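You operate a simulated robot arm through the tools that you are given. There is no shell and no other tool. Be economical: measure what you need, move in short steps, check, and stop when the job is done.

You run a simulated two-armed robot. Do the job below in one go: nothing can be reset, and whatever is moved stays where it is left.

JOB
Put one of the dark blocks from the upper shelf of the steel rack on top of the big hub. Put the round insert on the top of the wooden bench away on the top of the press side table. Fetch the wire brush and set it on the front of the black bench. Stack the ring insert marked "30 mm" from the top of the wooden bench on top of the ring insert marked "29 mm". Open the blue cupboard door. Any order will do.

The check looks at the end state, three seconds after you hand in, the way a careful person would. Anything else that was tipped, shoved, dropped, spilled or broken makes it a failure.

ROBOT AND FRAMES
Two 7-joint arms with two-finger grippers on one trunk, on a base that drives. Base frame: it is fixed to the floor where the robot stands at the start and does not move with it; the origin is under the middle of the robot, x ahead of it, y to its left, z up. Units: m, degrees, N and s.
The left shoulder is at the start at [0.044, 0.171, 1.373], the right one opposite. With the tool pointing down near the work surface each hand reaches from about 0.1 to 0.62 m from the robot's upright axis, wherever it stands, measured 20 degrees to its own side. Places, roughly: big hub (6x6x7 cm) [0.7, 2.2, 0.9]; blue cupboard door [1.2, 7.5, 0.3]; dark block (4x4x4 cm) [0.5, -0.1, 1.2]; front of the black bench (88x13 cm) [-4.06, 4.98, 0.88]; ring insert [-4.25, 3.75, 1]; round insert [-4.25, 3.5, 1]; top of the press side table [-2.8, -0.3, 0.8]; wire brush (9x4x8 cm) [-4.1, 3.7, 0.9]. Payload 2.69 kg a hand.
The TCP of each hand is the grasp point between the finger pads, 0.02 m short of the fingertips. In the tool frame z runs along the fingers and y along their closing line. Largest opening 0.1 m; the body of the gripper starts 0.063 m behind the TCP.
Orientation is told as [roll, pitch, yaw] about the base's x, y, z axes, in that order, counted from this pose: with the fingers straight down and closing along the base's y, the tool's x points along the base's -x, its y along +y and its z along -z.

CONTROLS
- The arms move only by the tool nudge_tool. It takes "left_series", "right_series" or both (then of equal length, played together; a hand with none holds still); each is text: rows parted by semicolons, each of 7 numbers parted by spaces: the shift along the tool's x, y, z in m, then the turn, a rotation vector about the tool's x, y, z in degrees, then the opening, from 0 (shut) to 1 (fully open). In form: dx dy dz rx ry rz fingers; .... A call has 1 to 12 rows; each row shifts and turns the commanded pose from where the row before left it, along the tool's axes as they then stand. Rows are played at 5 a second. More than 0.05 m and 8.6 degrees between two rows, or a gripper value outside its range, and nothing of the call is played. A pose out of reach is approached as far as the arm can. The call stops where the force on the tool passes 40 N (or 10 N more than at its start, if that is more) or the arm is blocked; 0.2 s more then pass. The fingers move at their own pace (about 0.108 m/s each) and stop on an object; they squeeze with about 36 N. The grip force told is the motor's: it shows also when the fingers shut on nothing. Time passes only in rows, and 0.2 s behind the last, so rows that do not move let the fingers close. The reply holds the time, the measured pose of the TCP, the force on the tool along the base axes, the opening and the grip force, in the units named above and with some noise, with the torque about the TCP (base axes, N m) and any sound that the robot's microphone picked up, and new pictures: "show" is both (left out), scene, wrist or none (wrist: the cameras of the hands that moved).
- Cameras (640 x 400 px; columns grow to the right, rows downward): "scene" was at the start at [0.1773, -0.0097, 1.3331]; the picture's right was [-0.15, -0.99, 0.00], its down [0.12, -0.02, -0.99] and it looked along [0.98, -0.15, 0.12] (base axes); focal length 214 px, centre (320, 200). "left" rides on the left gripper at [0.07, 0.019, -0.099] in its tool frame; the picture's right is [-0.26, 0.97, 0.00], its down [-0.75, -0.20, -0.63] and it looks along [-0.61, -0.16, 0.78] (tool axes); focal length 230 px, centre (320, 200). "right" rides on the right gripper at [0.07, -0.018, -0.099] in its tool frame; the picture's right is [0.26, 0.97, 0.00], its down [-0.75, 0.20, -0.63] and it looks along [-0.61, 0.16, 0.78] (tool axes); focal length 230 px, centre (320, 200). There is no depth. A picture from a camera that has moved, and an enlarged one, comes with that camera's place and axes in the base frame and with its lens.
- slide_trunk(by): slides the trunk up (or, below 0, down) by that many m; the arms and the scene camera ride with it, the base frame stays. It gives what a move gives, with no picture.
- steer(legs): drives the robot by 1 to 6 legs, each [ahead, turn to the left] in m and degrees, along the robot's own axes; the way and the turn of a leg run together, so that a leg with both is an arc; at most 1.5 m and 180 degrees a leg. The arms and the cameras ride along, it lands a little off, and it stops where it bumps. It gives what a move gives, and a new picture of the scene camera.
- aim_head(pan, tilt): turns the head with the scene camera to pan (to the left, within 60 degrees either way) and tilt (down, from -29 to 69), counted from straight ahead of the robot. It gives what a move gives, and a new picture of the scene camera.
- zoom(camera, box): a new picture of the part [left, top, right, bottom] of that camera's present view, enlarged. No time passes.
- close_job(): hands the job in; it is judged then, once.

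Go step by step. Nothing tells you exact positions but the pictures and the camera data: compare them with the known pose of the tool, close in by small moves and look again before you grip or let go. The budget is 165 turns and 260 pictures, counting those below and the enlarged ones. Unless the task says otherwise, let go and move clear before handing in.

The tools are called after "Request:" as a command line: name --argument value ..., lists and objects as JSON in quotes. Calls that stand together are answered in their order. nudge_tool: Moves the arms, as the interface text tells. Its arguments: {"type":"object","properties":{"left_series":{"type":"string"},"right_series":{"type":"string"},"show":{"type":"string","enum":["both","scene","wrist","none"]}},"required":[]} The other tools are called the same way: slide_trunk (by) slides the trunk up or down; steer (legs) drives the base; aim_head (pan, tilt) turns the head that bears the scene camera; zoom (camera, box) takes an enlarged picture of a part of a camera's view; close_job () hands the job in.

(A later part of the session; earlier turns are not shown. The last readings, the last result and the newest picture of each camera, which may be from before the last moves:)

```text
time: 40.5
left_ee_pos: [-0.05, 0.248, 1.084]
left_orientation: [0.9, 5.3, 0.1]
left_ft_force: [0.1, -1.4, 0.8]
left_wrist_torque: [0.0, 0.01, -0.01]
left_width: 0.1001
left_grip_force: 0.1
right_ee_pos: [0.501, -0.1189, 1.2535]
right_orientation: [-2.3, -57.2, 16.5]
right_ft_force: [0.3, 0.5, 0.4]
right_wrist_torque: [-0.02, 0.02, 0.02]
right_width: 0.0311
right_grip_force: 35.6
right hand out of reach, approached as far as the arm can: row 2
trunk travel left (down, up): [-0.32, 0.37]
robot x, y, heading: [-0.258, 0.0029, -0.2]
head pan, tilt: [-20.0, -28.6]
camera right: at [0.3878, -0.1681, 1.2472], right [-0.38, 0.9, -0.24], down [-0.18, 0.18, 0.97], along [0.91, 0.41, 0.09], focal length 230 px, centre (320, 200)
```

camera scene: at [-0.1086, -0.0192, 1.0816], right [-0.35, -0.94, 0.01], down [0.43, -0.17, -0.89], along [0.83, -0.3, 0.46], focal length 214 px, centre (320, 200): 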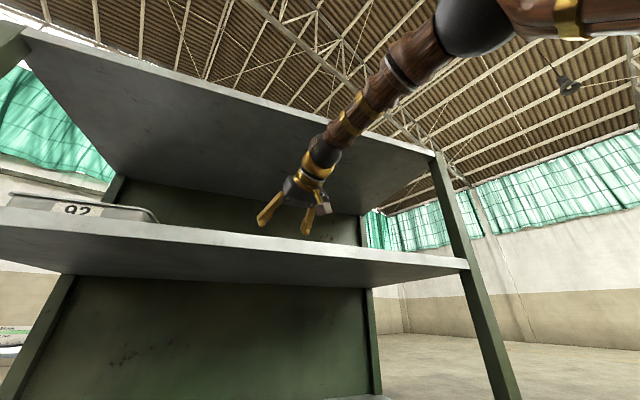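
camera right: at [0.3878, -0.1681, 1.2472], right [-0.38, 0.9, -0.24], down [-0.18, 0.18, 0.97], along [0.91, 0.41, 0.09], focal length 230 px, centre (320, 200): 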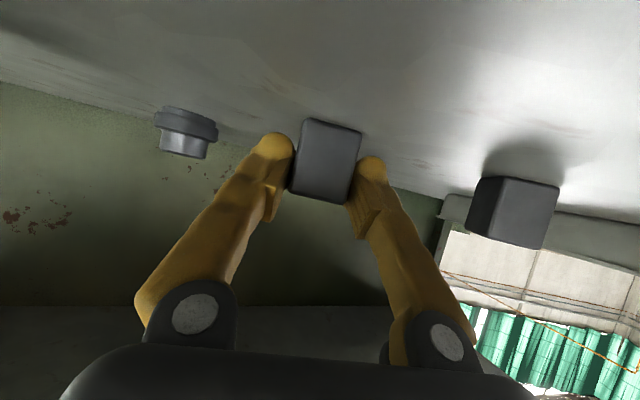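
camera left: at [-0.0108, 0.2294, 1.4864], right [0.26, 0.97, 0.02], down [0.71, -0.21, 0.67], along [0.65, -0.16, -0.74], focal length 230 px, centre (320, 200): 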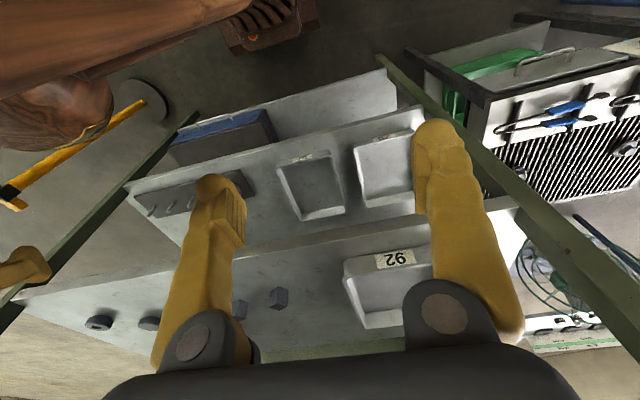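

The arm is at the end of its reach and the grip is still high. I'll open, lower with the trunk by 9 mm, and grip again.

Request:
nudge_tool --right_series "0 0 0 0 0 0 1; 0 0 0 0 0 0 1; 0 0 0 0 0 0 1; 0 0 0 0 0 0 1" --show "none"

Request:
slide_trunk --by -0.009

Request:
zoom --camera "right" --box '[120, 60, 520, 310]'

```text
time: 41.5
left_ee_pos: [-0.0485, 0.2472, 1.083]
left_orientation: [0.9, 5.3, 0.1]
left_ft_force: [-0.5, 0.2, -0.4]
left_wrist_torque: [0.03, 0.02, 0.01]
left_width: 0.1002
left_grip_force: 0.1
right_ee_pos: [0.4998, -0.1191, 1.254]
right_orientation: [-2.2, -57.3, 16.5]
right_ft_force: [0.2, 0.0, -0.1]
right_wrist_torque: [-0.01, 0.01, 0.01]
right_width: 0.1
right_grip_force: 0.0
trunk travel left (down, up): [-0.32, 0.37]
robot x, y, heading: [-0.261, 0.0027, 0.1]
head pan, tilt: [-20.0, -28.6]
```

```text
time: 42.1
left_ee_pos: [-0.0486, 0.2481, 1.0737]
left_orientation: [0.8, 5.3, 0.2]
left_ft_force: [-1.4, -0.1, -0.3]
left_wrist_torque: [0.01, -0.01, -0.01]
left_width: 0.1003
left_grip_force: 0.1
right_ee_pos: [0.5003, -0.1199, 1.245]
right_orientation: [-2.3, -57.3, 16.6]
right_ft_force: [-0.6, -0.6, 0.5]
right_wrist_torque: [0.0, 0.01, -0.01]
right_width: 0.1001
right_grip_force: 0.1
trunk travel left (down, up): [-0.311, 0.379]
robot x, y, heading: [-0.2588, -0.0002, -0.0]
head pan, tilt: [-20.0, -28.6]
```

```text
1.60 times, centred on (320, 185) of right
camera zoom: at [0.3876, -0.1681, 1.2382], right [-0.38, 0.9, -0.24], down [-0.18, 0.18, 0.97], along [0.91, 0.41, 0.09], focal length 368 px, centre (320, 224)
```

zoom: 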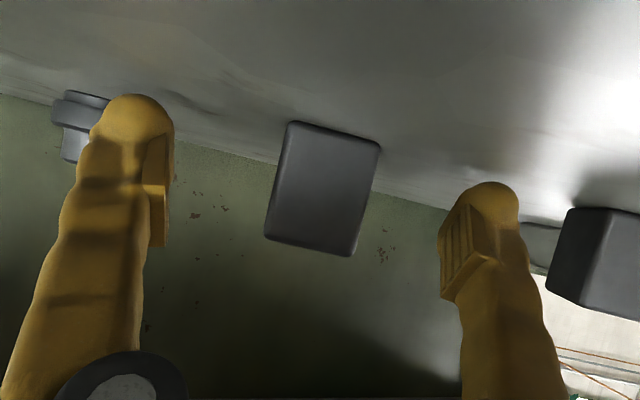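

The height is better at 1.245. Closing now, then a small test lift.

Request:
nudge_tool --right_series "0 0 0 0 0 0 0; 0 0 0 0 0 0 0; 0 0 0 0 0 0 0; 0 0 0 0 0 0 0; 0 0 0 0 0 0 0" --show "none"

Request:
slide_trunk --by 0.03

Request:
zoom --camera "right" --box '[120, 60, 520, 310]'

```text
time: 43.3
left_ee_pos: [-0.0488, 0.2478, 1.0737]
left_orientation: [0.9, 5.3, 0.1]
left_ft_force: [-0.9, 0.3, 0.3]
left_wrist_torque: [0.0, 0.01, -0.02]
left_width: 0.1002
left_grip_force: 0.1
right_ee_pos: [0.4994, -0.1193, 1.2457]
right_orientation: [-2.3, -57.2, 16.5]
right_ft_force: [0.6, -0.2, -0.6]
right_wrist_torque: [0.0, -0.03, 0.03]
right_width: 0.0313
right_grip_force: 36.7
trunk travel left (down, up): [-0.311, 0.379]
robot x, y, heading: [-0.2604, -0.0017, -0.3]
head pan, tilt: [-20.0, -28.6]
```

```text
time: 44.0
left_ee_pos: [-0.0477, 0.2476, 1.1044]
left_orientation: [1.0, 5.4, 0.1]
left_ft_force: [-0.6, 0.1, 0.2]
left_wrist_torque: [-0.01, -0.01, 0.01]
left_width: 0.0998
left_grip_force: 0.0
right_ee_pos: [0.5021, -0.1192, 1.2741]
right_orientation: [-2.3, -57.1, 16.5]
right_ft_force: [0.4, 0.4, -4.0]
right_wrist_torque: [0.0, 0.05, 0.01]
right_width: 0.0309
right_grip_force: 35.8
trunk travel left (down, up): [-0.341, 0.349]
robot x, y, heading: [-0.2583, 0.0032, -0.0]
head pan, tilt: [-20.0, -28.6]
```

```text
1.60 times, centred on (320, 185) of right
camera zoom: at [0.3888, -0.168, 1.2678], right [-0.38, 0.9, -0.24], down [-0.17, 0.18, 0.97], along [0.91, 0.41, 0.09], focal length 368 px, centre (320, 224)
```

zoom: 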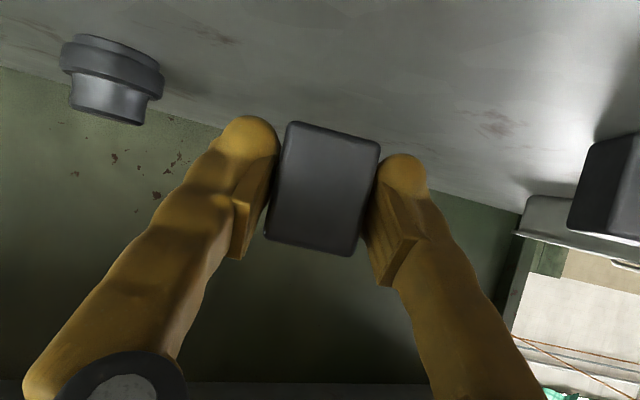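

The block is held, with about 4 N of weight showing. I'll raise it slightly, back out, then turn left toward the hub.

Request:
slide_trunk --by 0.02

Request:
steer --legs '[[-0.6, 0]]'

Request:
aim_head --pan 0 --tilt 15

Request:
steer --legs '[[0, 75]]'

```text
time: 44.7
left_ee_pos: [-0.0477, 0.2472, 1.1245]
left_orientation: [1.0, 5.4, 0.1]
left_ft_force: [-0.5, 0.2, -0.6]
left_wrist_torque: [-0.01, -0.03, -0.01]
left_width: 0.0999
left_grip_force: 0.1
right_ee_pos: [0.5011, -0.1198, 1.2947]
right_orientation: [-2.3, -57.2, 16.5]
right_ft_force: [0.2, -0.1, -3.3]
right_wrist_torque: [-0.02, 0.07, -0.03]
right_width: 0.0311
right_grip_force: 36.0
trunk travel left (down, up): [-0.361, 0.329]
robot x, y, heading: [-0.2555, 0.0011, -0.3]
head pan, tilt: [-20.0, -28.6]
```

```text
time: 48.1
left_ee_pos: [-0.6501, 0.2501, 1.1231]
left_orientation: [1.1, 5.4, -0.2]
left_ft_force: [-0.2, -0.3, 0.6]
left_wrist_torque: [0.0, -0.03, 0.01]
left_width: 0.0998
left_grip_force: 0.0
right_ee_pos: [-0.102, -0.1194, 1.2955]
right_orientation: [-2.3, -57.4, 16.2]
right_ft_force: [-0.4, -0.5, -2.8]
right_wrist_torque: [-0.01, 0.02, -0.01]
right_width: 0.031
right_grip_force: 35.9
trunk travel left (down, up): [-0.361, 0.329]
robot x, y, heading: [-0.8606, 0.0036, -0.3]
head pan, tilt: [-20.0, -28.6]
camera scene: at [-0.7107, -0.016, 1.1227], right [-0.35, -0.94, 0.01], down [0.43, -0.17, -0.89], along [0.83, -0.31, 0.47], focal length 214 px, centre (320, 200)
```

scene: 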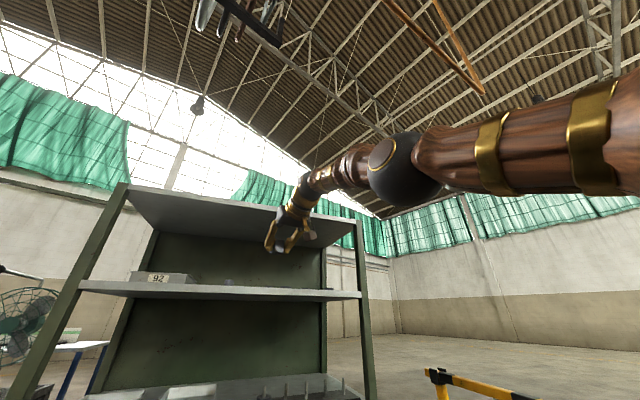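

```text
time: 49.2
left_ee_pos: [-0.6667, 0.2504, 1.1178]
left_orientation: [1.1, 7.3, -0.2]
left_ft_force: [-0.2, -0.1, -0.3]
left_wrist_torque: [0.01, -0.02, -0.01]
left_width: 0.1001
left_grip_force: 0.1
right_ee_pos: [-0.1086, -0.1164, 1.3138]
right_orientation: [-2.8, -58.0, 16.6]
right_ft_force: [0.1, -0.4, -3.3]
right_wrist_torque: [-0.01, 0.02, -0.02]
right_width: 0.0311
right_grip_force: 35.9
trunk travel left (down, up): [-0.361, 0.329]
robot x, y, heading: [-0.8649, 0.0047, -0.4]
head pan, tilt: [0.0, 15.0]
camera scene: at [-0.6809, 0.0067, 1.058], right [-0.01, -1.0, 0.0], down [-0.27, 0.0, -0.96], along [0.96, -0.01, -0.27], focal length 214 px, centre (320, 200)
```

scene: 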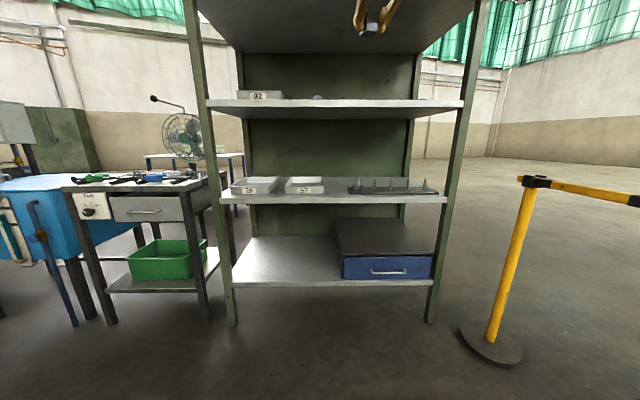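

```text
time: 53.4
left_ee_pos: [-1.0619, 0.2232, 1.1158]
left_orientation: [1.0, 8.8, 75.6]
left_ft_force: [-0.9, -0.4, 0.0]
left_wrist_torque: [0.02, -0.04, 0.01]
left_width: 0.0999
left_grip_force: 0.0
right_ee_pos: [-0.5758, 0.6915, 1.3012]
right_orientation: [-3.2, -52.9, 93.6]
right_ft_force: [-2.0, -1.2, -2.0]
right_wrist_torque: [-0.13, -0.09, -0.08]
right_width: 0.0311
right_grip_force: 35.9
trunk travel left (down, up): [-0.361, 0.329]
robot x, y, heading: [-0.8537, 0.0084, 75.0]
head pan, tilt: [0.0, 15.0]
stopped in leg 1: the robot was blocked; the commanded pose is now the measured one
camera scene: at [-0.8092, 0.1836, 1.058], right [0.97, -0.26, 0.0], down [-0.07, -0.27, -0.96], along [0.25, 0.93, -0.27], focal length 214 px, centre (320, 200)
```

scene: 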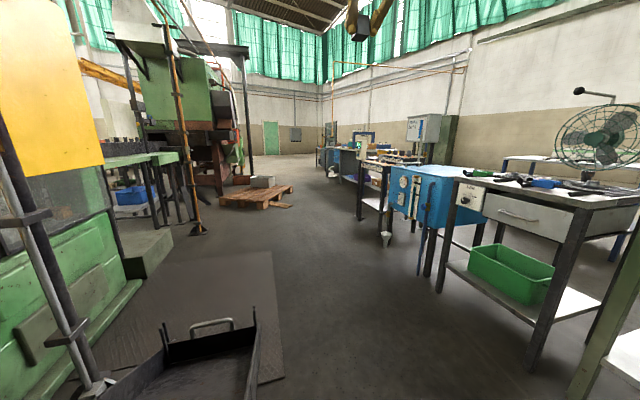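

The robot bumped something near the end of the turn. I'll look to the left and right before moving on.

Request:
aim_head --pan 60 --tilt 30

Request:
aim_head --pan 0 --tilt 55

```text
time: 54.7
left_ee_pos: [-1.0597, 0.2248, 1.1159]
left_orientation: [1.2, 8.9, 75.6]
left_ft_force: [-0.1, 0.2, 0.1]
left_wrist_torque: [-0.01, -0.01, 0.0]
left_width: 0.1001
left_grip_force: 0.2
right_ee_pos: [-0.5707, 0.6924, 1.3021]
right_orientation: [-3.1, -53.4, 93.3]
right_ft_force: [-0.9, -0.7, -3.5]
right_wrist_torque: [-0.05, -0.01, 0.02]
right_width: 0.0311
right_grip_force: 35.9
trunk travel left (down, up): [-0.361, 0.329]
robot x, y, heading: [-0.8546, 0.0051, 75.0]
head pan, tilt: [60.0, 30.0]
camera scene: at [-0.8953, 0.1576, 1.0345], right [0.71, 0.71, -0.02], down [0.35, -0.37, -0.86], along [-0.61, 0.6, -0.51], focal length 214 px, centre (320, 200)
```

scene: 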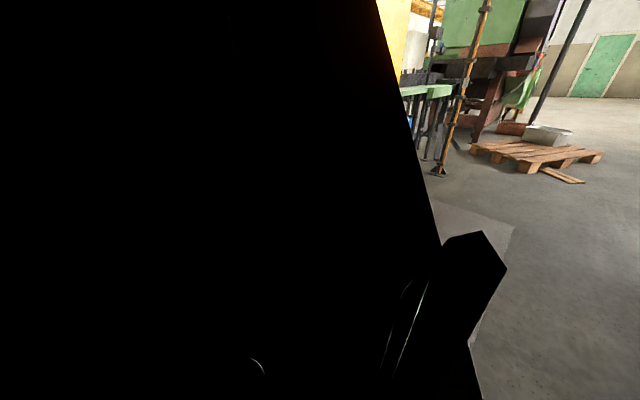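

```text
time: 56.0
left_ee_pos: [-1.0584, 0.2236, 1.1174]
left_orientation: [1.2, 8.8, 75.5]
left_ft_force: [0.2, -0.2, -0.3]
left_wrist_torque: [0.01, 0.01, 0.0]
left_width: 0.0999
left_grip_force: 0.0
right_ee_pos: [-0.571, 0.6941, 1.3003]
right_orientation: [-3.0, -53.4, 93.2]
right_ft_force: [-0.1, 0.0, -3.1]
right_wrist_torque: [-0.05, -0.02, -0.01]
right_width: 0.0312
right_grip_force: 36.5
trunk travel left (down, up): [-0.361, 0.329]
robot x, y, heading: [-0.8537, 0.0054, 75.4]
head pan, tilt: [0.0, 55.0]
camera scene: at [-0.8129, 0.1628, 0.9981], right [0.97, -0.26, 0.0], down [-0.21, -0.8, -0.56], along [0.14, 0.54, -0.83], focal length 214 px, centre (320, 200)
```

scene: 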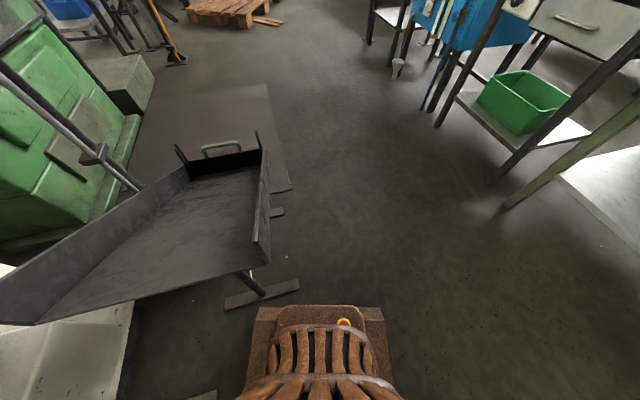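

A dark tray stand next to the lathe sits close on my left, so I probably brushed it. I'll swing right, move toward the middle of the aisle and face along +y.

Request:
steer --legs '[[0, -30], [0.6, 0], [0, 44]]'

Request:
aim_head --pan -40 --tilt 15

```text
time: 63.0
left_ee_pos: [-0.6774, 0.5968, 1.121]
left_orientation: [1.2, 6.4, 89.0]
left_ft_force: [-0.4, 0.3, 0.3]
left_wrist_torque: [0.03, -0.01, 0.01]
left_width: 0.1002
left_grip_force: 0.0
right_ee_pos: [-0.308, 1.1621, 1.326]
right_orientation: [-3.4, -56.7, 106.5]
right_ft_force: [0.4, 0.0, -3.0]
right_wrist_torque: [-0.04, -0.01, -0.02]
right_width: 0.031
right_grip_force: 35.9
trunk travel left (down, up): [-0.361, 0.329]
robot x, y, heading: [-0.419, 0.434, 88.4]
head pan, tilt: [0.0, 55.0]
camera scene: at [-0.4177, 0.5919, 0.9981], right [1.0, -0.03, 0.0], down [-0.02, -0.83, -0.56], along [0.02, 0.56, -0.83], focal length 214 px, centre (320, 200)
```

scene: 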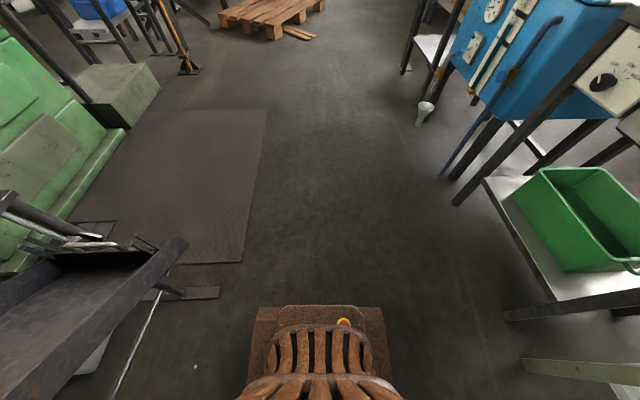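

```text
time: 64.0
left_ee_pos: [-0.6763, 0.5835, 1.1234]
left_orientation: [0.0, 8.2, 89.6]
left_ft_force: [-0.2, 0.1, -1.1]
left_wrist_torque: [0.03, 0.01, 0.03]
left_width: 0.1
left_grip_force: 0.0
right_ee_pos: [-0.3173, 1.1555, 1.2956]
right_orientation: [-3.2, -50.7, 107.1]
right_ft_force: [-0.1, -0.5, -3.1]
right_wrist_torque: [-0.02, -0.02, -0.02]
right_width: 0.031
right_grip_force: 35.5
trunk travel left (down, up): [-0.361, 0.329]
robot x, y, heading: [-0.4227, 0.431, 88.6]
head pan, tilt: [-40.0, 15.0]
camera scene: at [-0.3577, 0.5908, 1.0582], right [0.75, -0.66, 0.01], down [-0.17, -0.21, -0.96], along [0.64, 0.72, -0.27], focal length 214 px, centre (320, 200)
```

scene: 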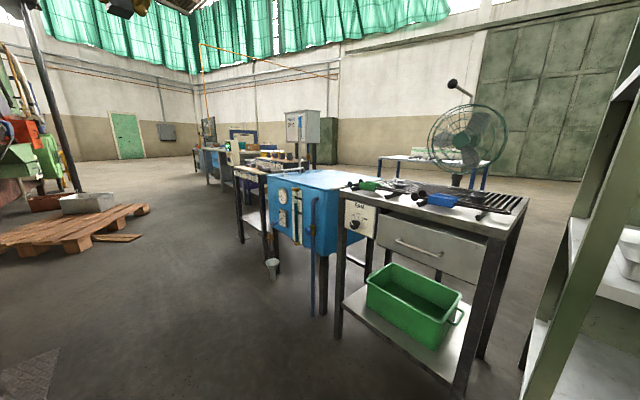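

The hub should be on the table past the blue one. I'll drive 1.5 m along the aisle and look right.

Request:
steer --legs '[[1.5, 0]]'

Request:
aim_head --pan -60 --tilt 25

```text
time: 71.5
left_ee_pos: [-0.6584, 2.1011, 1.1238]
left_orientation: [0.1, 8.2, 91.3]
left_ft_force: [0.7, 0.1, 0.1]
left_wrist_torque: [-0.04, 0.01, -0.02]
left_width: 0.0999
left_grip_force: 0.2
right_ee_pos: [-0.315, 2.6832, 1.2959]
right_orientation: [-3.2, -50.8, 108.7]
right_ft_force: [-0.8, -0.6, -3.4]
right_wrist_torque: [-0.02, -0.02, 0.03]
right_width: 0.0307
right_grip_force: 36.0
trunk travel left (down, up): [-0.361, 0.329]
robot x, y, heading: [-0.402, 1.9531, 90.0]
head pan, tilt: [-40.0, 15.0]
camera scene: at [-0.3399, 2.1164, 1.0582], right [0.77, -0.64, 0.01], down [-0.17, -0.22, -0.96], along [0.62, 0.73, -0.27], focal length 214 px, centre (320, 200)
```

scene: 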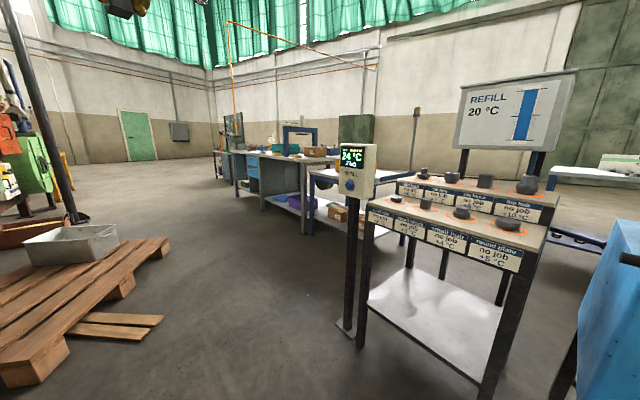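

```text
time: 72.4
left_ee_pos: [-0.6574, 2.0879, 1.1284]
left_orientation: [-1.3, 10.0, 92.0]
left_ft_force: [0.2, 0.3, 0.0]
left_wrist_torque: [-0.01, 0.02, 0.04]
left_width: 0.1
left_grip_force: 0.0
right_ee_pos: [-0.3232, 2.6731, 1.2646]
right_orientation: [-3.0, -44.5, 109.4]
right_ft_force: [0.6, -0.4, -4.0]
right_wrist_torque: [-0.05, 0.0, -0.01]
right_width: 0.031
right_grip_force: 36.1
trunk travel left (down, up): [-0.361, 0.329]
robot x, y, heading: [-0.401, 1.9528, 89.8]
head pan, tilt: [-60.0, 25.0]
camera scene: at [-0.32, 2.0904, 1.0425], right [0.5, -0.87, 0.01], down [-0.37, -0.23, -0.9], along [0.78, 0.45, -0.43], focal length 214 px, centre (320, 200)
```

scene: 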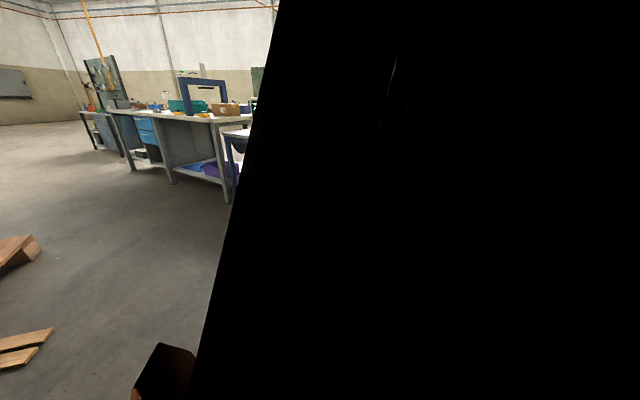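

The work table with labelled slots is ahead right, with a display post at about (0.44, 2.79). I'll turn right to face it; the hand's swing stays clear.

Request:
steer --legs '[[-0.1, 0], [0, -88]]'

Request:
aim_head --pan 10 --tilt 20

```text
time: 77.4
left_ee_pos: [-0.2722, 2.1195, 1.1355]
left_orientation: [0.1, 8.5, 3.1]
left_ft_force: [0.1, 0.3, 0.1]
left_wrist_torque: [0.04, 0.01, -0.02]
left_width: 0.1
left_grip_force: 0.1
right_ee_pos: [0.3247, 1.7993, 1.2908]
right_orientation: [-3.3, -47.9, 21.1]
right_ft_force: [0.2, -0.4, -3.5]
right_wrist_torque: [-0.04, 0.07, 0.01]
right_width: 0.0312
right_grip_force: 35.7
trunk travel left (down, up): [-0.361, 0.329]
robot x, y, heading: [-0.4027, 1.863, 1.8]
head pan, tilt: [-60.0, 25.0]
camera scene: at [-0.2633, 1.7916, 1.0425], right [-0.85, -0.53, 0.02], down [-0.24, 0.36, -0.9], along [0.47, -0.77, -0.43], focal length 214 px, centre (320, 200)
```

scene: 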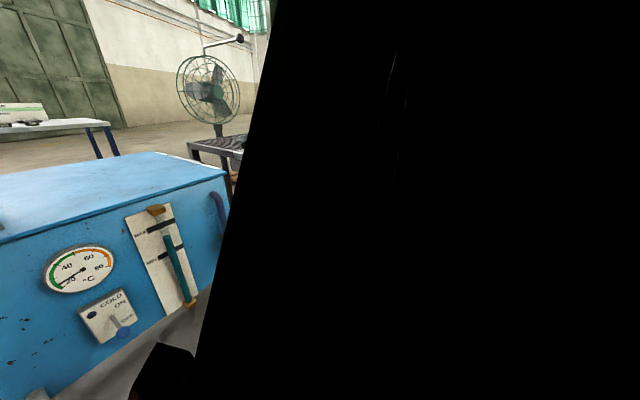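

```text
time: 78.8
left_ee_pos: [-0.2845, 2.1177, 1.1363]
left_orientation: [-0.7, 10.3, 3.5]
left_ft_force: [-0.3, -0.2, 0.1]
left_wrist_torque: [-0.01, 0.02, 0.0]
left_width: 0.0998
left_grip_force: 0.0
right_ee_pos: [0.3148, 1.8076, 1.2605]
right_orientation: [-2.9, -42.0, 21.7]
right_ft_force: [-0.6, -0.2, -3.0]
right_wrist_torque: [-0.01, 0.03, 0.02]
right_width: 0.0309
right_grip_force: 36.0
trunk travel left (down, up): [-0.361, 0.329]
robot x, y, heading: [-0.402, 1.8624, 1.9]
head pan, tilt: [10.0, 20.0]
camera scene: at [-0.2203, 1.889, 1.0497], right [0.2, -0.98, 0.0], down [-0.35, -0.07, -0.93], along [0.91, 0.19, -0.36], focal length 214 px, centre (320, 200)
```

scene: 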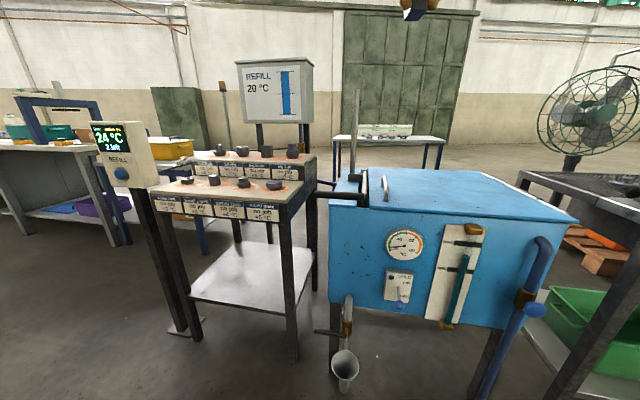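

The hub table is slightly left of me. I'll zoom to read the labels.

Request:
zoom --camera "scene" --box '[140, 135, 330, 230]'

```text
3.37 times, centred on (235, 182) of scene
camera zoom: at [-0.2203, 1.889, 1.0497], right [0.2, -0.98, 0.0], down [-0.35, -0.07, -0.93], along [0.91, 0.19, -0.36], focal length 722 px, centre (606, 259)
```

zoom: 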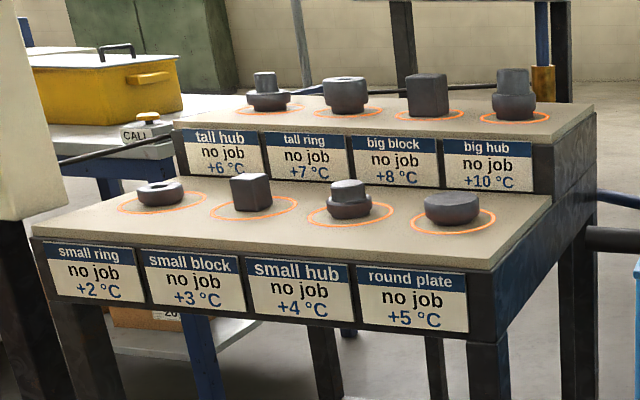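

The big hub is the rightmost part on the upper tier, at about (0.70, 2.20), with its top at z≈0.94. I'll shift the robot to about (-0.1, 2.35), facing +x.

Request:
steer --legs '[[0, 56], [0.57, 0], [0, -58]]'

```text
time: 87.2
left_ee_pos: [0.0395, 2.5845, 1.142]
left_orientation: [0.3, 8.5, -0.5]
left_ft_force: [-1.0, -0.5, 0.1]
left_wrist_torque: [0.01, 0.02, 0.01]
left_width: 0.0999
left_grip_force: 0.1
right_ee_pos: [0.6195, 2.233, 1.2878]
right_orientation: [-3.1, -45.4, 17.9]
right_ft_force: [0.2, 0.2, -2.6]
right_wrist_torque: [-0.01, 0.07, 0.01]
right_width: 0.0308
right_grip_force: 36.2
trunk travel left (down, up): [-0.361, 0.329]
robot x, y, heading: [-0.0951, 2.3456, -1.6]
head pan, tilt: [10.0, 20.0]
camera scene: at [0.0879, 2.3598, 1.0498], right [0.14, -0.99, 0.0], down [-0.35, -0.05, -0.93], along [0.92, 0.13, -0.36], focal length 214 px, centre (320, 200)
```

scene: 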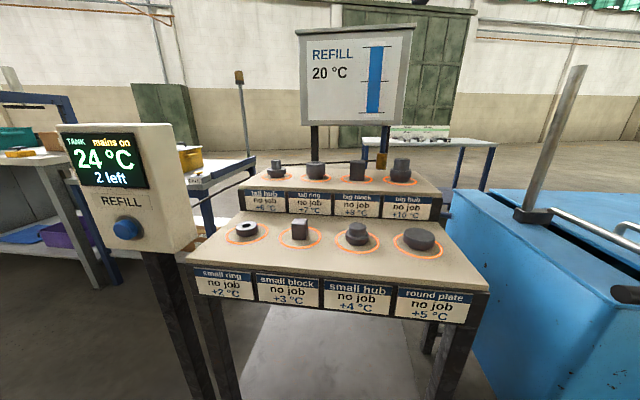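

Now close to the table. I'll zoom in on the hub to fix its top.

Request:
zoom --camera "scene" --box '[340, 140, 460, 215]'

Request:
zoom --camera "right" --box '[0, 0, 640, 400]'

```text
5.33 times, centred on (400, 178) of scene
camera zoom: at [0.0879, 2.3598, 1.0498], right [0.14, -0.99, 0.0], down [-0.35, -0.05, -0.93], along [0.92, 0.13, -0.36], focal length 1144 px, centre (-107, 320)
```

zoom: 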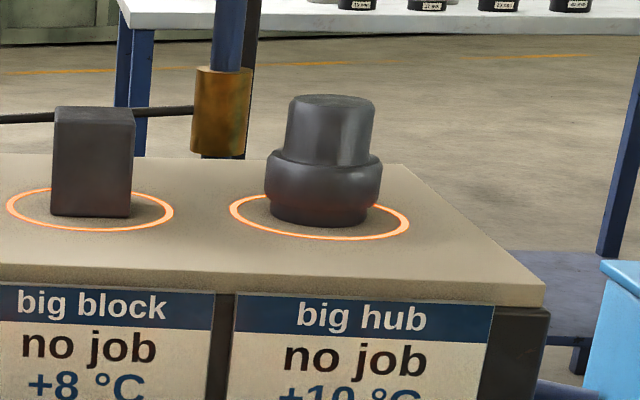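

```text
1.00 times, centred on (320, 200) of right (not enlarged: the box is as wide or as high as the picture)
camera zoom: at [0.5079, 2.1829, 1.3062], right [-0.43, 0.87, -0.22], down [0.01, 0.25, 0.97], along [0.9, 0.41, -0.12], focal length 230 px, centre (320, 200)
```

zoom: 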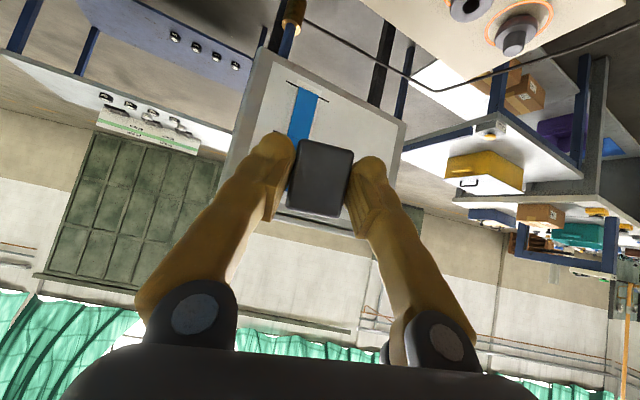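

The hub's top is at about (0.721, 2.213, 0.939), roughly 43 mm across. I'll restore the grip tilt of -57° and move to 10 cm above it.

Request:
nudge_tool --right_series "0 0 0 0 -6 0 0; 0 0 0 0 -6 0 0; 0.0243 -0.0083 0.0332 0 0 0 0; 0.0243 -0.0083 0.0332 0 0 0 0; 0.0243 -0.0083 0.0332 0 0 0 0; 0.0243 -0.0083 0.0332 0 0 0 0; 0.0243 -0.0083 0.0332 0 0 0 0; 0.0243 -0.0083 0.0332 0 0 0 0; 0 0 0 0 0 0 0; 0 0 0 0 0 0 0" --show "both"

```text
time: 87.5
left_ee_pos: [0.0263, 2.578, 1.1563]
left_orientation: [0.8, 3.2, -0.9]
left_ft_force: [105.3, -2.3, -62.1]
left_wrist_torque: [-2.6, -1.75, -5.95]
left_width: 0.0957
left_grip_force: 0.1
right_ee_pos: [0.601, 2.2354, 1.2837]
right_orientation: [-3.2, -40.9, 18.6]
right_ft_force: [-0.6, 0.9, -3.0]
right_wrist_torque: [0.04, 0.05, 0.0]
right_width: 0.0308
right_grip_force: 35.6
right hand out of reach, approached as far as the arm can: row 1
trunk travel left (down, up): [-0.361, 0.329]
robot x, y, heading: [-0.093, 2.3453, -1.8]
head pan, tilt: [10.0, 20.0]
stopped in row 1 (left hand): the force on the tool passed its limit at 49 N (the readings are from after the stop); the commanded pose is now the measured one
camera scene: at [0.0864, 2.3592, 1.0501], right [0.14, -0.99, 0.0], down [-0.35, -0.05, -0.93], along [0.92, 0.13, -0.36], focal length 214 px, centre (320, 200)
camera right: at [0.4935, 2.1848, 1.3103], right [-0.46, 0.86, -0.21], down [0.08, 0.27, 0.96], along [0.89, 0.42, -0.19], focal length 230 px, centre (320, 200)
```

scene: 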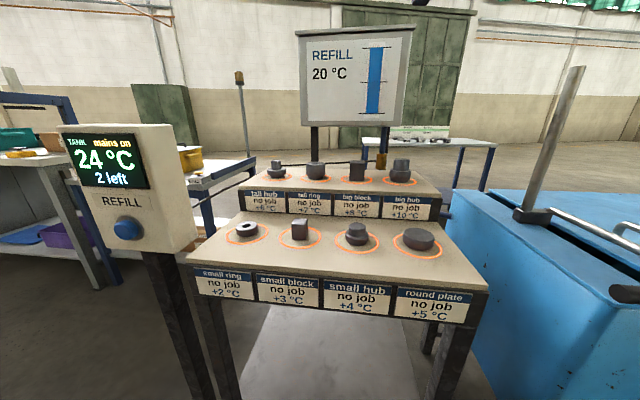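
right: 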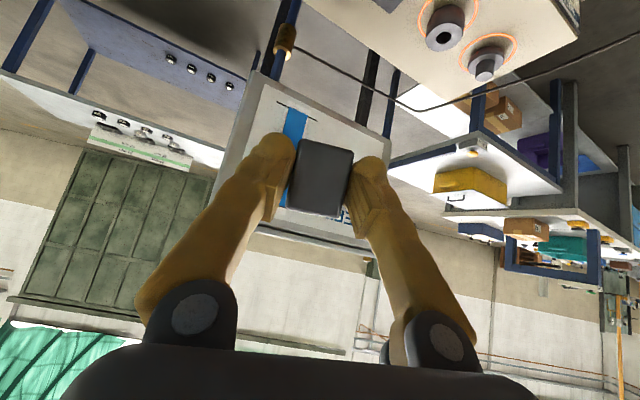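

The left hand had drifted back into the robot's own body. I'll move it forward to a relaxed place, then drive 0.1 m closer.

Request:
nudge_tool --left_series "-0.04 0.01 0 0 0 0 1; -0.04 0.01 0 0 0 0 1; -0.04 0 0 0 0 0 1; -0.04 0 0 0 0 0 1; 0 0 0 0 0 0 1; 0 0 0 0 0 0 1" --show "none"

Request:
steer --legs '[[0.1, 0]]'

```text
time: 88.9
left_ee_pos: [0.1694, 2.5954, 1.1293]
left_orientation: [0.5, 7.4, -0.9]
left_ft_force: [-0.3, 0.3, -0.5]
left_wrist_torque: [0.01, -0.03, 0.05]
left_width: 0.1004
left_grip_force: 0.0
right_ee_pos: [0.6022, 2.2404, 1.2567]
right_orientation: [-2.8, -37.5, 18.8]
right_ft_force: [0.1, 0.6, -1.9]
right_wrist_torque: [-0.02, 0.05, 0.01]
right_width: 0.0307
right_grip_force: 36.0
trunk travel left (down, up): [-0.361, 0.329]
robot x, y, heading: [-0.0887, 2.3457, -1.8]
head pan, tilt: [10.0, 20.0]
```

```text
time: 90.0
left_ee_pos: [0.269, 2.5926, 1.1302]
left_orientation: [0.5, 7.5, -0.7]
left_ft_force: [0.0, -0.2, -0.8]
left_wrist_torque: [-0.02, 0.05, 0.01]
left_width: 0.1001
left_grip_force: 0.1
right_ee_pos: [0.7032, 2.2391, 1.2559]
right_orientation: [-2.8, -37.5, 18.9]
right_ft_force: [-0.3, -0.3, -3.2]
right_wrist_torque: [0.0, 0.02, 0.02]
right_width: 0.0309
right_grip_force: 36.1
trunk travel left (down, up): [-0.361, 0.329]
robot x, y, heading: [0.0071, 2.3429, -1.9]
head pan, tilt: [10.0, 20.0]
camera scene: at [0.189, 2.357, 1.0496], right [0.14, -0.99, 0.0], down [-0.36, -0.05, -0.93], along [0.92, 0.14, -0.36], focal length 214 px, centre (320, 200)
```

scene: 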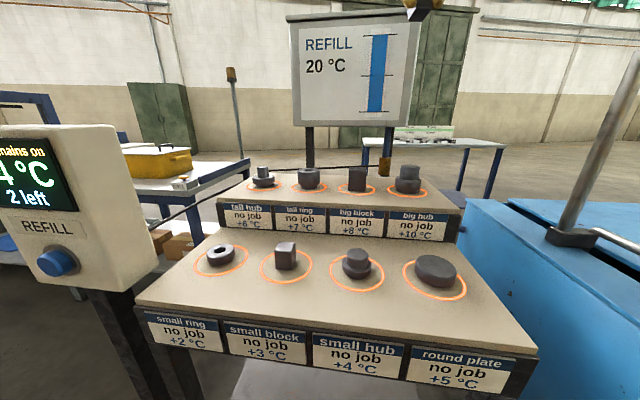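

I'll lower the hand 15 cm and restore the 57° tilt, which makes the block upright again.

Request:
nudge_tool --right_series "0.0228 0 0.0297 0 0 0 0; 0.0228 0 0.0297 0 0 0 0; 0.0228 0 0.0297 0 0 0 0; 0.0228 0 0.0297 0 0 0 0; 0 0 0 0 -6.6 0 0; 0 0 0 0 -6.6 0 0; 0 0 0 0 -6.6 0 0; 0 0 0 0 0 0 0; 0 0 0 0 0 0 0" --show "both"

Request:
zoom --camera "scene" --box '[320, 80, 480, 230]'

```text
time: 92.2
left_ee_pos: [0.2334, 2.5964, 1.1135]
left_orientation: [0.6, 12.1, -0.8]
left_ft_force: [0.3, 0.3, -0.2]
left_wrist_torque: [-0.06, 0.02, 0.02]
left_width: 0.0997
left_grip_force: 0.1
right_ee_pos: [0.787, 2.2757, 1.0738]
right_orientation: [-2.4, -47.0, 21.8]
right_ft_force: [0.5, -0.4, -0.7]
right_wrist_torque: [-0.04, 0.21, -0.03]
right_width: 0.0309
right_grip_force: 36.2
right hand out of reach, approached as far as the arm can: row 1, 2, 3, 4, 5, 6, 7
trunk travel left (down, up): [-0.361, 0.329]
robot x, y, heading: [0.0054, 2.3412, -1.6]
head pan, tilt: [10.0, 20.0]
stopped in row 9 (right hand): the arm was blocked; the commanded pose is now the measured one
camera scene: at [0.1891, 2.3587, 1.0495], right [0.14, -0.99, 0.0], down [-0.36, -0.05, -0.93], along [0.92, 0.13, -0.36], focal length 214 px, centre (320, 200)
camera right: at [0.6797, 2.217, 1.0896], right [-0.49, 0.84, -0.22], down [-0.03, 0.23, 0.97], along [0.87, 0.49, -0.09], focal length 230 px, centre (320, 200)
```

scene: 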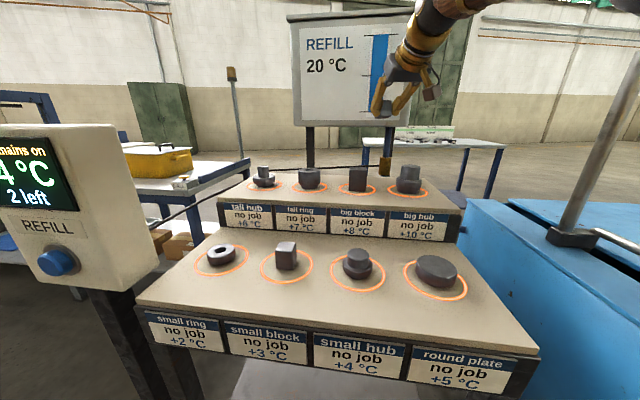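
right: 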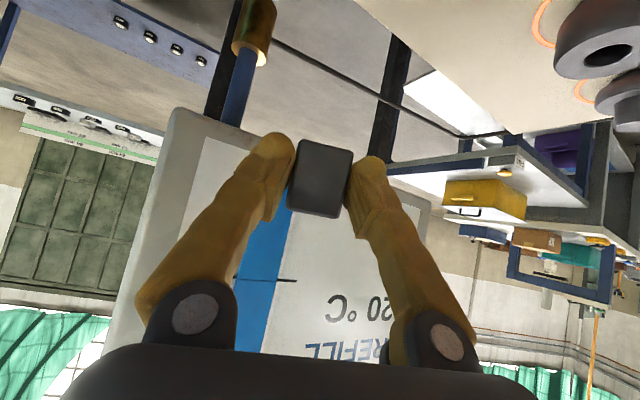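

```text
2.67 times, centred on (400, 155) of scene
camera zoom: at [0.1891, 2.3587, 1.0495], right [0.14, -0.99, 0.0], down [-0.36, -0.05, -0.93], along [0.92, 0.13, -0.36], focal length 572 px, centre (107, 320)
```

zoom: 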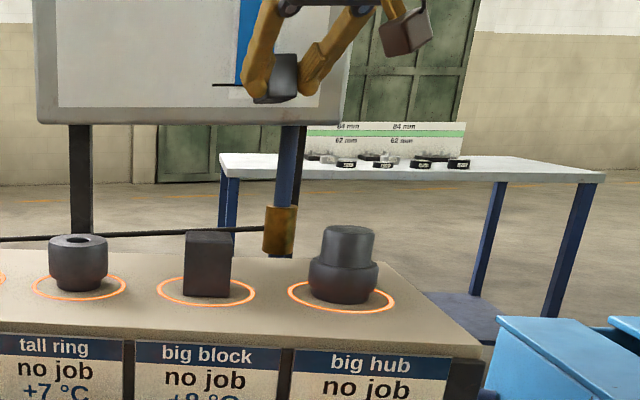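

The arm was overreaching and swung out close to the REFILL board. I'll pull the hand back 12 cm first.

Request:
nudge_tool --right_series "0.0273 0 -0.0293 0 0 0 0; 0.0273 0 -0.0293 0 0 0 0; 0.0273 0 -0.0293 0 0 0 0; 0 0 0 0 0 0 0; 0 0 0 0 0 0 0" --show "both"

```text
time: 93.6
left_ee_pos: [0.2135, 2.5965, 1.1079]
left_orientation: [0.7, 14.4, -0.8]
left_ft_force: [0.9, 0.8, 0.2]
left_wrist_torque: [-0.06, 0.03, 0.03]
left_width: 0.1003
left_grip_force: 0.0
right_ee_pos: [0.7671, 2.2866, 1.0314]
right_orientation: [-1.2, -40.0, 22.6]
right_ft_force: [0.8, 0.0, -0.6]
right_wrist_torque: [-0.07, 0.18, 0.02]
right_width: 0.031
right_grip_force: 35.9
right hand out of reach, approached as far as the arm can: row 1, 2, 3
trunk travel left (down, up): [-0.361, 0.329]
robot x, y, heading: [0.0068, 2.346, -1.6]
head pan, tilt: [10.0, 20.0]
stopped in row 5 (right hand): the arm was blocked; the commanded pose is now the measured one
camera scene: at [0.1889, 2.3586, 1.0495], right [0.14, -0.99, 0.0], down [-0.36, -0.05, -0.93], along [0.92, 0.13, -0.36], focal length 214 px, centre (320, 200)
camera right: at [0.6656, 2.2267, 1.0602], right [-0.54, 0.82, -0.18], down [0.08, 0.26, 0.96], along [0.84, 0.51, -0.21], focal length 230 px, centre (320, 200)
```

scene: 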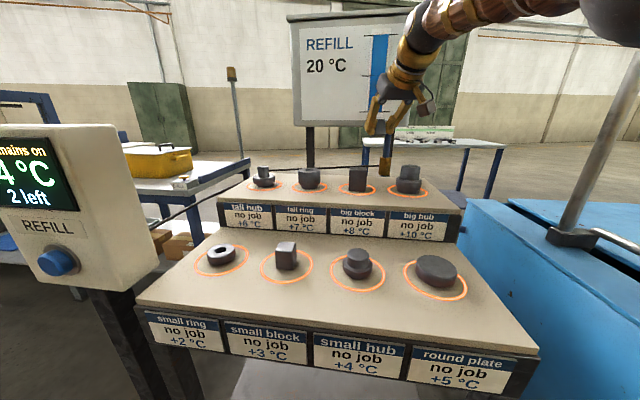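
right: 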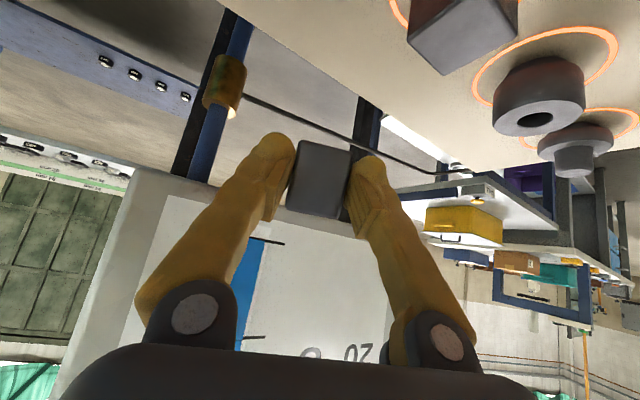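

The arm isn't following commands and seems constrained. I'll look at its elbow and shoulder.

Request:
aim_head --pan -40 --tilt -25

Request:
zoom --camera "left" --box '[0, 0, 640, 400]'

```text
time: 94.8
left_ee_pos: [0.2153, 2.5941, 1.1088]
left_orientation: [0.7, 14.3, -0.8]
left_ft_force: [-0.6, 0.7, 0.4]
left_wrist_torque: [0.0, 0.02, 0.0]
left_width: 0.0999
left_grip_force: 0.1
right_ee_pos: [0.7673, 2.2856, 1.0325]
right_orientation: [-1.2, -40.3, 22.5]
right_ft_force: [-0.1, -0.3, -3.8]
right_wrist_torque: [-0.03, 0.04, -0.01]
right_width: 0.0311
right_grip_force: 35.8
trunk travel left (down, up): [-0.361, 0.329]
robot x, y, heading: [0.0064, 2.3458, -1.6]
head pan, tilt: [-40.0, -25.0]
camera scene: at [0.1503, 2.2964, 1.1183], right [-0.67, -0.75, 0.01], down [0.3, -0.28, -0.91], along [0.68, -0.6, 0.41], focal length 214 px, centre (320, 200)
```

scene: 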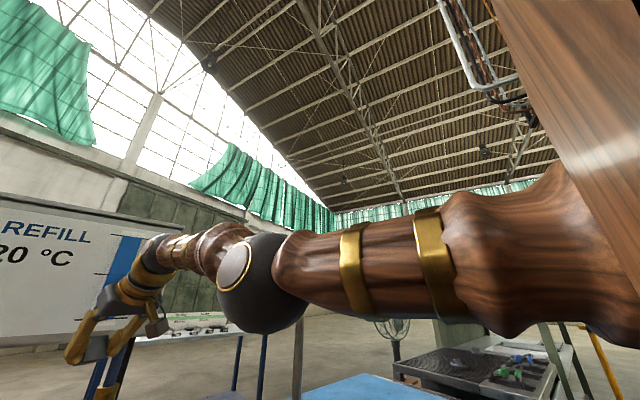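

```text
1.00 times, centred on (320, 200) of left (not enlarged: the box is as wide or as high as the picture)
camera zoom: at [0.1714, 2.611, 1.2231], right [0.27, 0.96, -0.05], down [0.88, -0.22, 0.42], along [0.4, -0.16, -0.91], focal length 230 px, centre (320, 200)
```

zoom: 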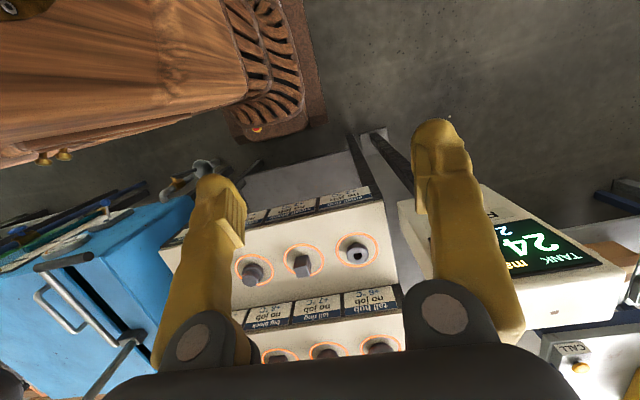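

The arm is almost straight, so it can't easily pull back from here. I'll drive back for clearance and then bend it in free space.

Request:
steer --legs '[[-0.3, 0]]'

Request:
nudge_tool --right_series "0.0 -0.03 -0.03 0 0 0 0; 0 -0.03 -0.03 0 0 0 0; 0 -0.03 -0.03 0 0 0 0; 0 0 -0.03 0 0 0 0; 0 0 -0.03 0 0 0 0; 0 0 0 0 0 0 0" --show "scene"

```text
time: 96.9
left_ee_pos: [-0.0878, 2.6043, 1.1088]
left_orientation: [0.8, 14.2, -0.4]
left_ft_force: [-1.1, 0.6, 0.3]
left_wrist_torque: [-0.03, -0.01, 0.02]
left_width: 0.0999
left_grip_force: 0.1
right_ee_pos: [0.4645, 2.2969, 1.0318]
right_orientation: [-1.1, -40.3, 22.7]
right_ft_force: [-0.1, 0.1, -2.4]
right_wrist_torque: [-0.06, 0.05, 0.0]
right_width: 0.0311
right_grip_force: 36.1
trunk travel left (down, up): [-0.361, 0.329]
robot x, y, heading: [-0.2914, 2.3506, -1.5]
head pan, tilt: [-40.0, -25.0]
camera scene: at [-0.152, 2.3055, 1.1185], right [-0.66, -0.75, 0.01], down [0.3, -0.28, -0.91], along [0.69, -0.6, 0.41], focal length 214 px, centre (320, 200)
```

scene: 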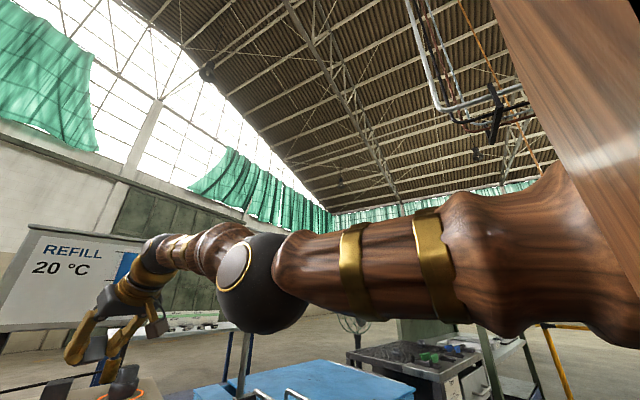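

```text
time: 98.5
left_ee_pos: [-0.1251, 2.6068, 1.0974]
left_orientation: [1.1, 18.8, -0.5]
left_ft_force: [0.5, -0.1, -0.1]
left_wrist_torque: [-0.01, 0.03, 0.0]
left_width: 0.0999
left_grip_force: 0.1
right_ee_pos: [0.432, 2.205, 1.1121]
right_orientation: [2.1, -30.4, 23.6]
right_ft_force: [-0.4, 1.1, -1.5]
right_wrist_torque: [-0.1, 0.11, 0.01]
right_width: 0.0307
right_grip_force: 36.0
right hand out of reach, approached as far as the arm can: row 1, 2, 3, 4, 5
trunk travel left (down, up): [-0.361, 0.329]
robot x, y, heading: [-0.2932, 2.3535, -1.4]
head pan, tilt: [-40.0, -25.0]
stopped in row 6 (right hand): the arm was blocked; the commanded pose is now the measured one
camera scene: at [-0.1504, 2.3067, 1.1183], right [-0.66, -0.75, 0.01], down [0.3, -0.28, -0.91], along [0.69, -0.6, 0.41], focal length 214 px, centre (320, 200)
```

scene: 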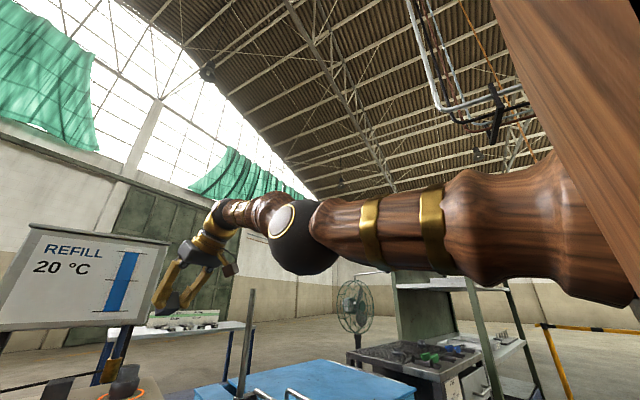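

The elbow has sagged into a poor posture that limits the wrist. I'll raise the trunk so the arm comes from above, then bring the hand down and back.

Request:
slide_trunk --by 0.32

Request:
nudge_tool --right_series "0.04 0 0.015 0 0 0 0; 0.04 0 0.015 0 0 0 0; 0.04 0 0.015 0 0 0 0; 0.04 0 0.015 0 0 0 0; 0.04 0 0.015 0 0 0 0; 0.04 0 0.015 0 0 0 0; 0 0 0 0 0 0 0" --show "scene"

```text
time: 101.6
left_ee_pos: [-0.1241, 2.6056, 1.4167]
left_orientation: [1.1, 19.5, -0.5]
left_ft_force: [0.4, -0.5, -1.1]
left_wrist_torque: [0.01, 0.0, 0.01]
left_width: 0.1
left_grip_force: 0.0
right_ee_pos: [0.4321, 2.2048, 1.4216]
right_orientation: [2.8, -28.6, 23.7]
right_ft_force: [0.6, -0.6, -3.1]
right_wrist_torque: [-0.05, 0.05, -0.02]
right_width: 0.031
right_grip_force: 35.5
trunk travel left (down, up): [-0.681, 0.009]
robot x, y, heading: [-0.2932, 2.3486, -1.7]
head pan, tilt: [-40.0, -25.0]
```

```text
time: 103.4
left_ee_pos: [-0.1406, 2.6042, 1.4167]
left_orientation: [0.0, 21.9, 0.6]
left_ft_force: [1.1, -0.6, 0.0]
left_wrist_torque: [-0.01, -0.01, -0.01]
left_width: 0.1003
left_grip_force: 0.1
right_ee_pos: [0.4247, 2.1727, 1.1873]
right_orientation: [7.3, -24.0, 24.3]
right_ft_force: [1.5, 0.0, 2.0]
right_wrist_torque: [-0.09, 0.2, 0.07]
right_width: 0.031
right_grip_force: 36.1
right hand out of reach, approached as far as the arm can: row 1, 2, 3, 4, 5, 6
trunk travel left (down, up): [-0.681, 0.009]
robot x, y, heading: [-0.2914, 2.3552, -1.6]
head pan, tilt: [-40.0, -25.0]
stopped in row 7 (right hand): the arm was blocked; the commanded pose is now the measured one
camera scene: at [-0.1454, 2.3065, 1.4383], right [-0.66, -0.75, 0.01], down [0.3, -0.28, -0.91], along [0.69, -0.6, 0.41], focal length 214 px, centre (320, 200)
```

scene: 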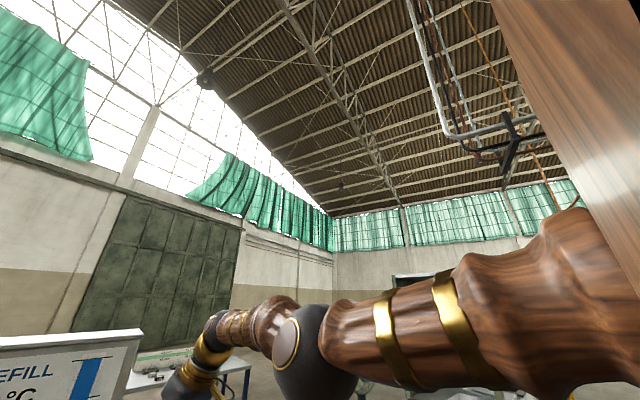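

The hand won't come back because the elbow stays straight. I'll try unlocking it with a tilt command plus a small retreat.

Request:
nudge_tool --right_series "0.01 0 -0.03 0 8 0 0; 0.01 0 -0.03 0 8 0 0; 0.01 0 -0.03 0 8 0 0; 0.01 0 -0.03 0 8 0 0; 0 0 0 0 0 0 0" --show "both"

```text
time: 104.5
left_ee_pos: [-0.1521, 2.6013, 1.4247]
left_orientation: [-2.3, 24.0, 2.2]
left_ft_force: [-0.7, 0.4, 0.2]
left_wrist_torque: [-0.01, -0.09, 0.02]
left_width: 0.1
left_grip_force: 0.1
right_ee_pos: [0.3588, 2.1127, 1.3832]
right_orientation: [0.1, -6.4, 24.4]
right_ft_force: [-2.7, 1.7, -7.8]
right_wrist_torque: [-0.04, -0.05, -0.02]
right_width: 0.0311
right_grip_force: 35.9
right hand out of reach, approached as far as the arm can: row 3, 4
trunk travel left (down, up): [-0.681, 0.009]
robot x, y, heading: [-0.2923, 2.3486, -1.5]
head pan, tilt: [-40.0, -25.0]
stopped in row 5 (right hand): the arm was blocked; the commanded pose is now the measured one
camera scene: at [-0.1479, 2.3065, 1.4388], right [-0.66, -0.75, 0.01], down [0.3, -0.28, -0.91], along [0.69, -0.6, 0.41], focal length 214 px, centre (320, 200)
camera right: at [0.2928, 2.062, 1.4726], right [-0.63, 0.77, -0.03], down [0.53, 0.46, 0.71], along [0.56, 0.43, -0.7], focal length 230 px, centre (320, 200)
```

scene: 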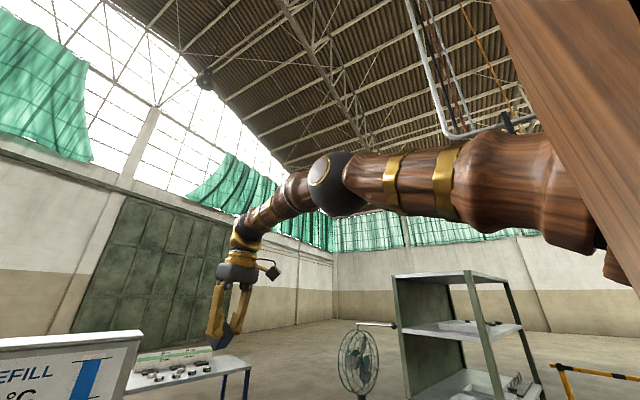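
right: 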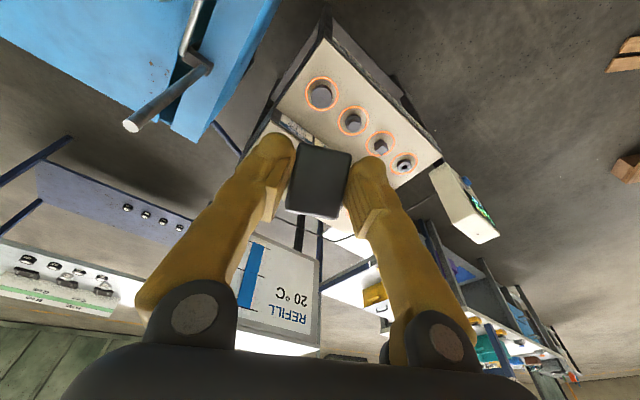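

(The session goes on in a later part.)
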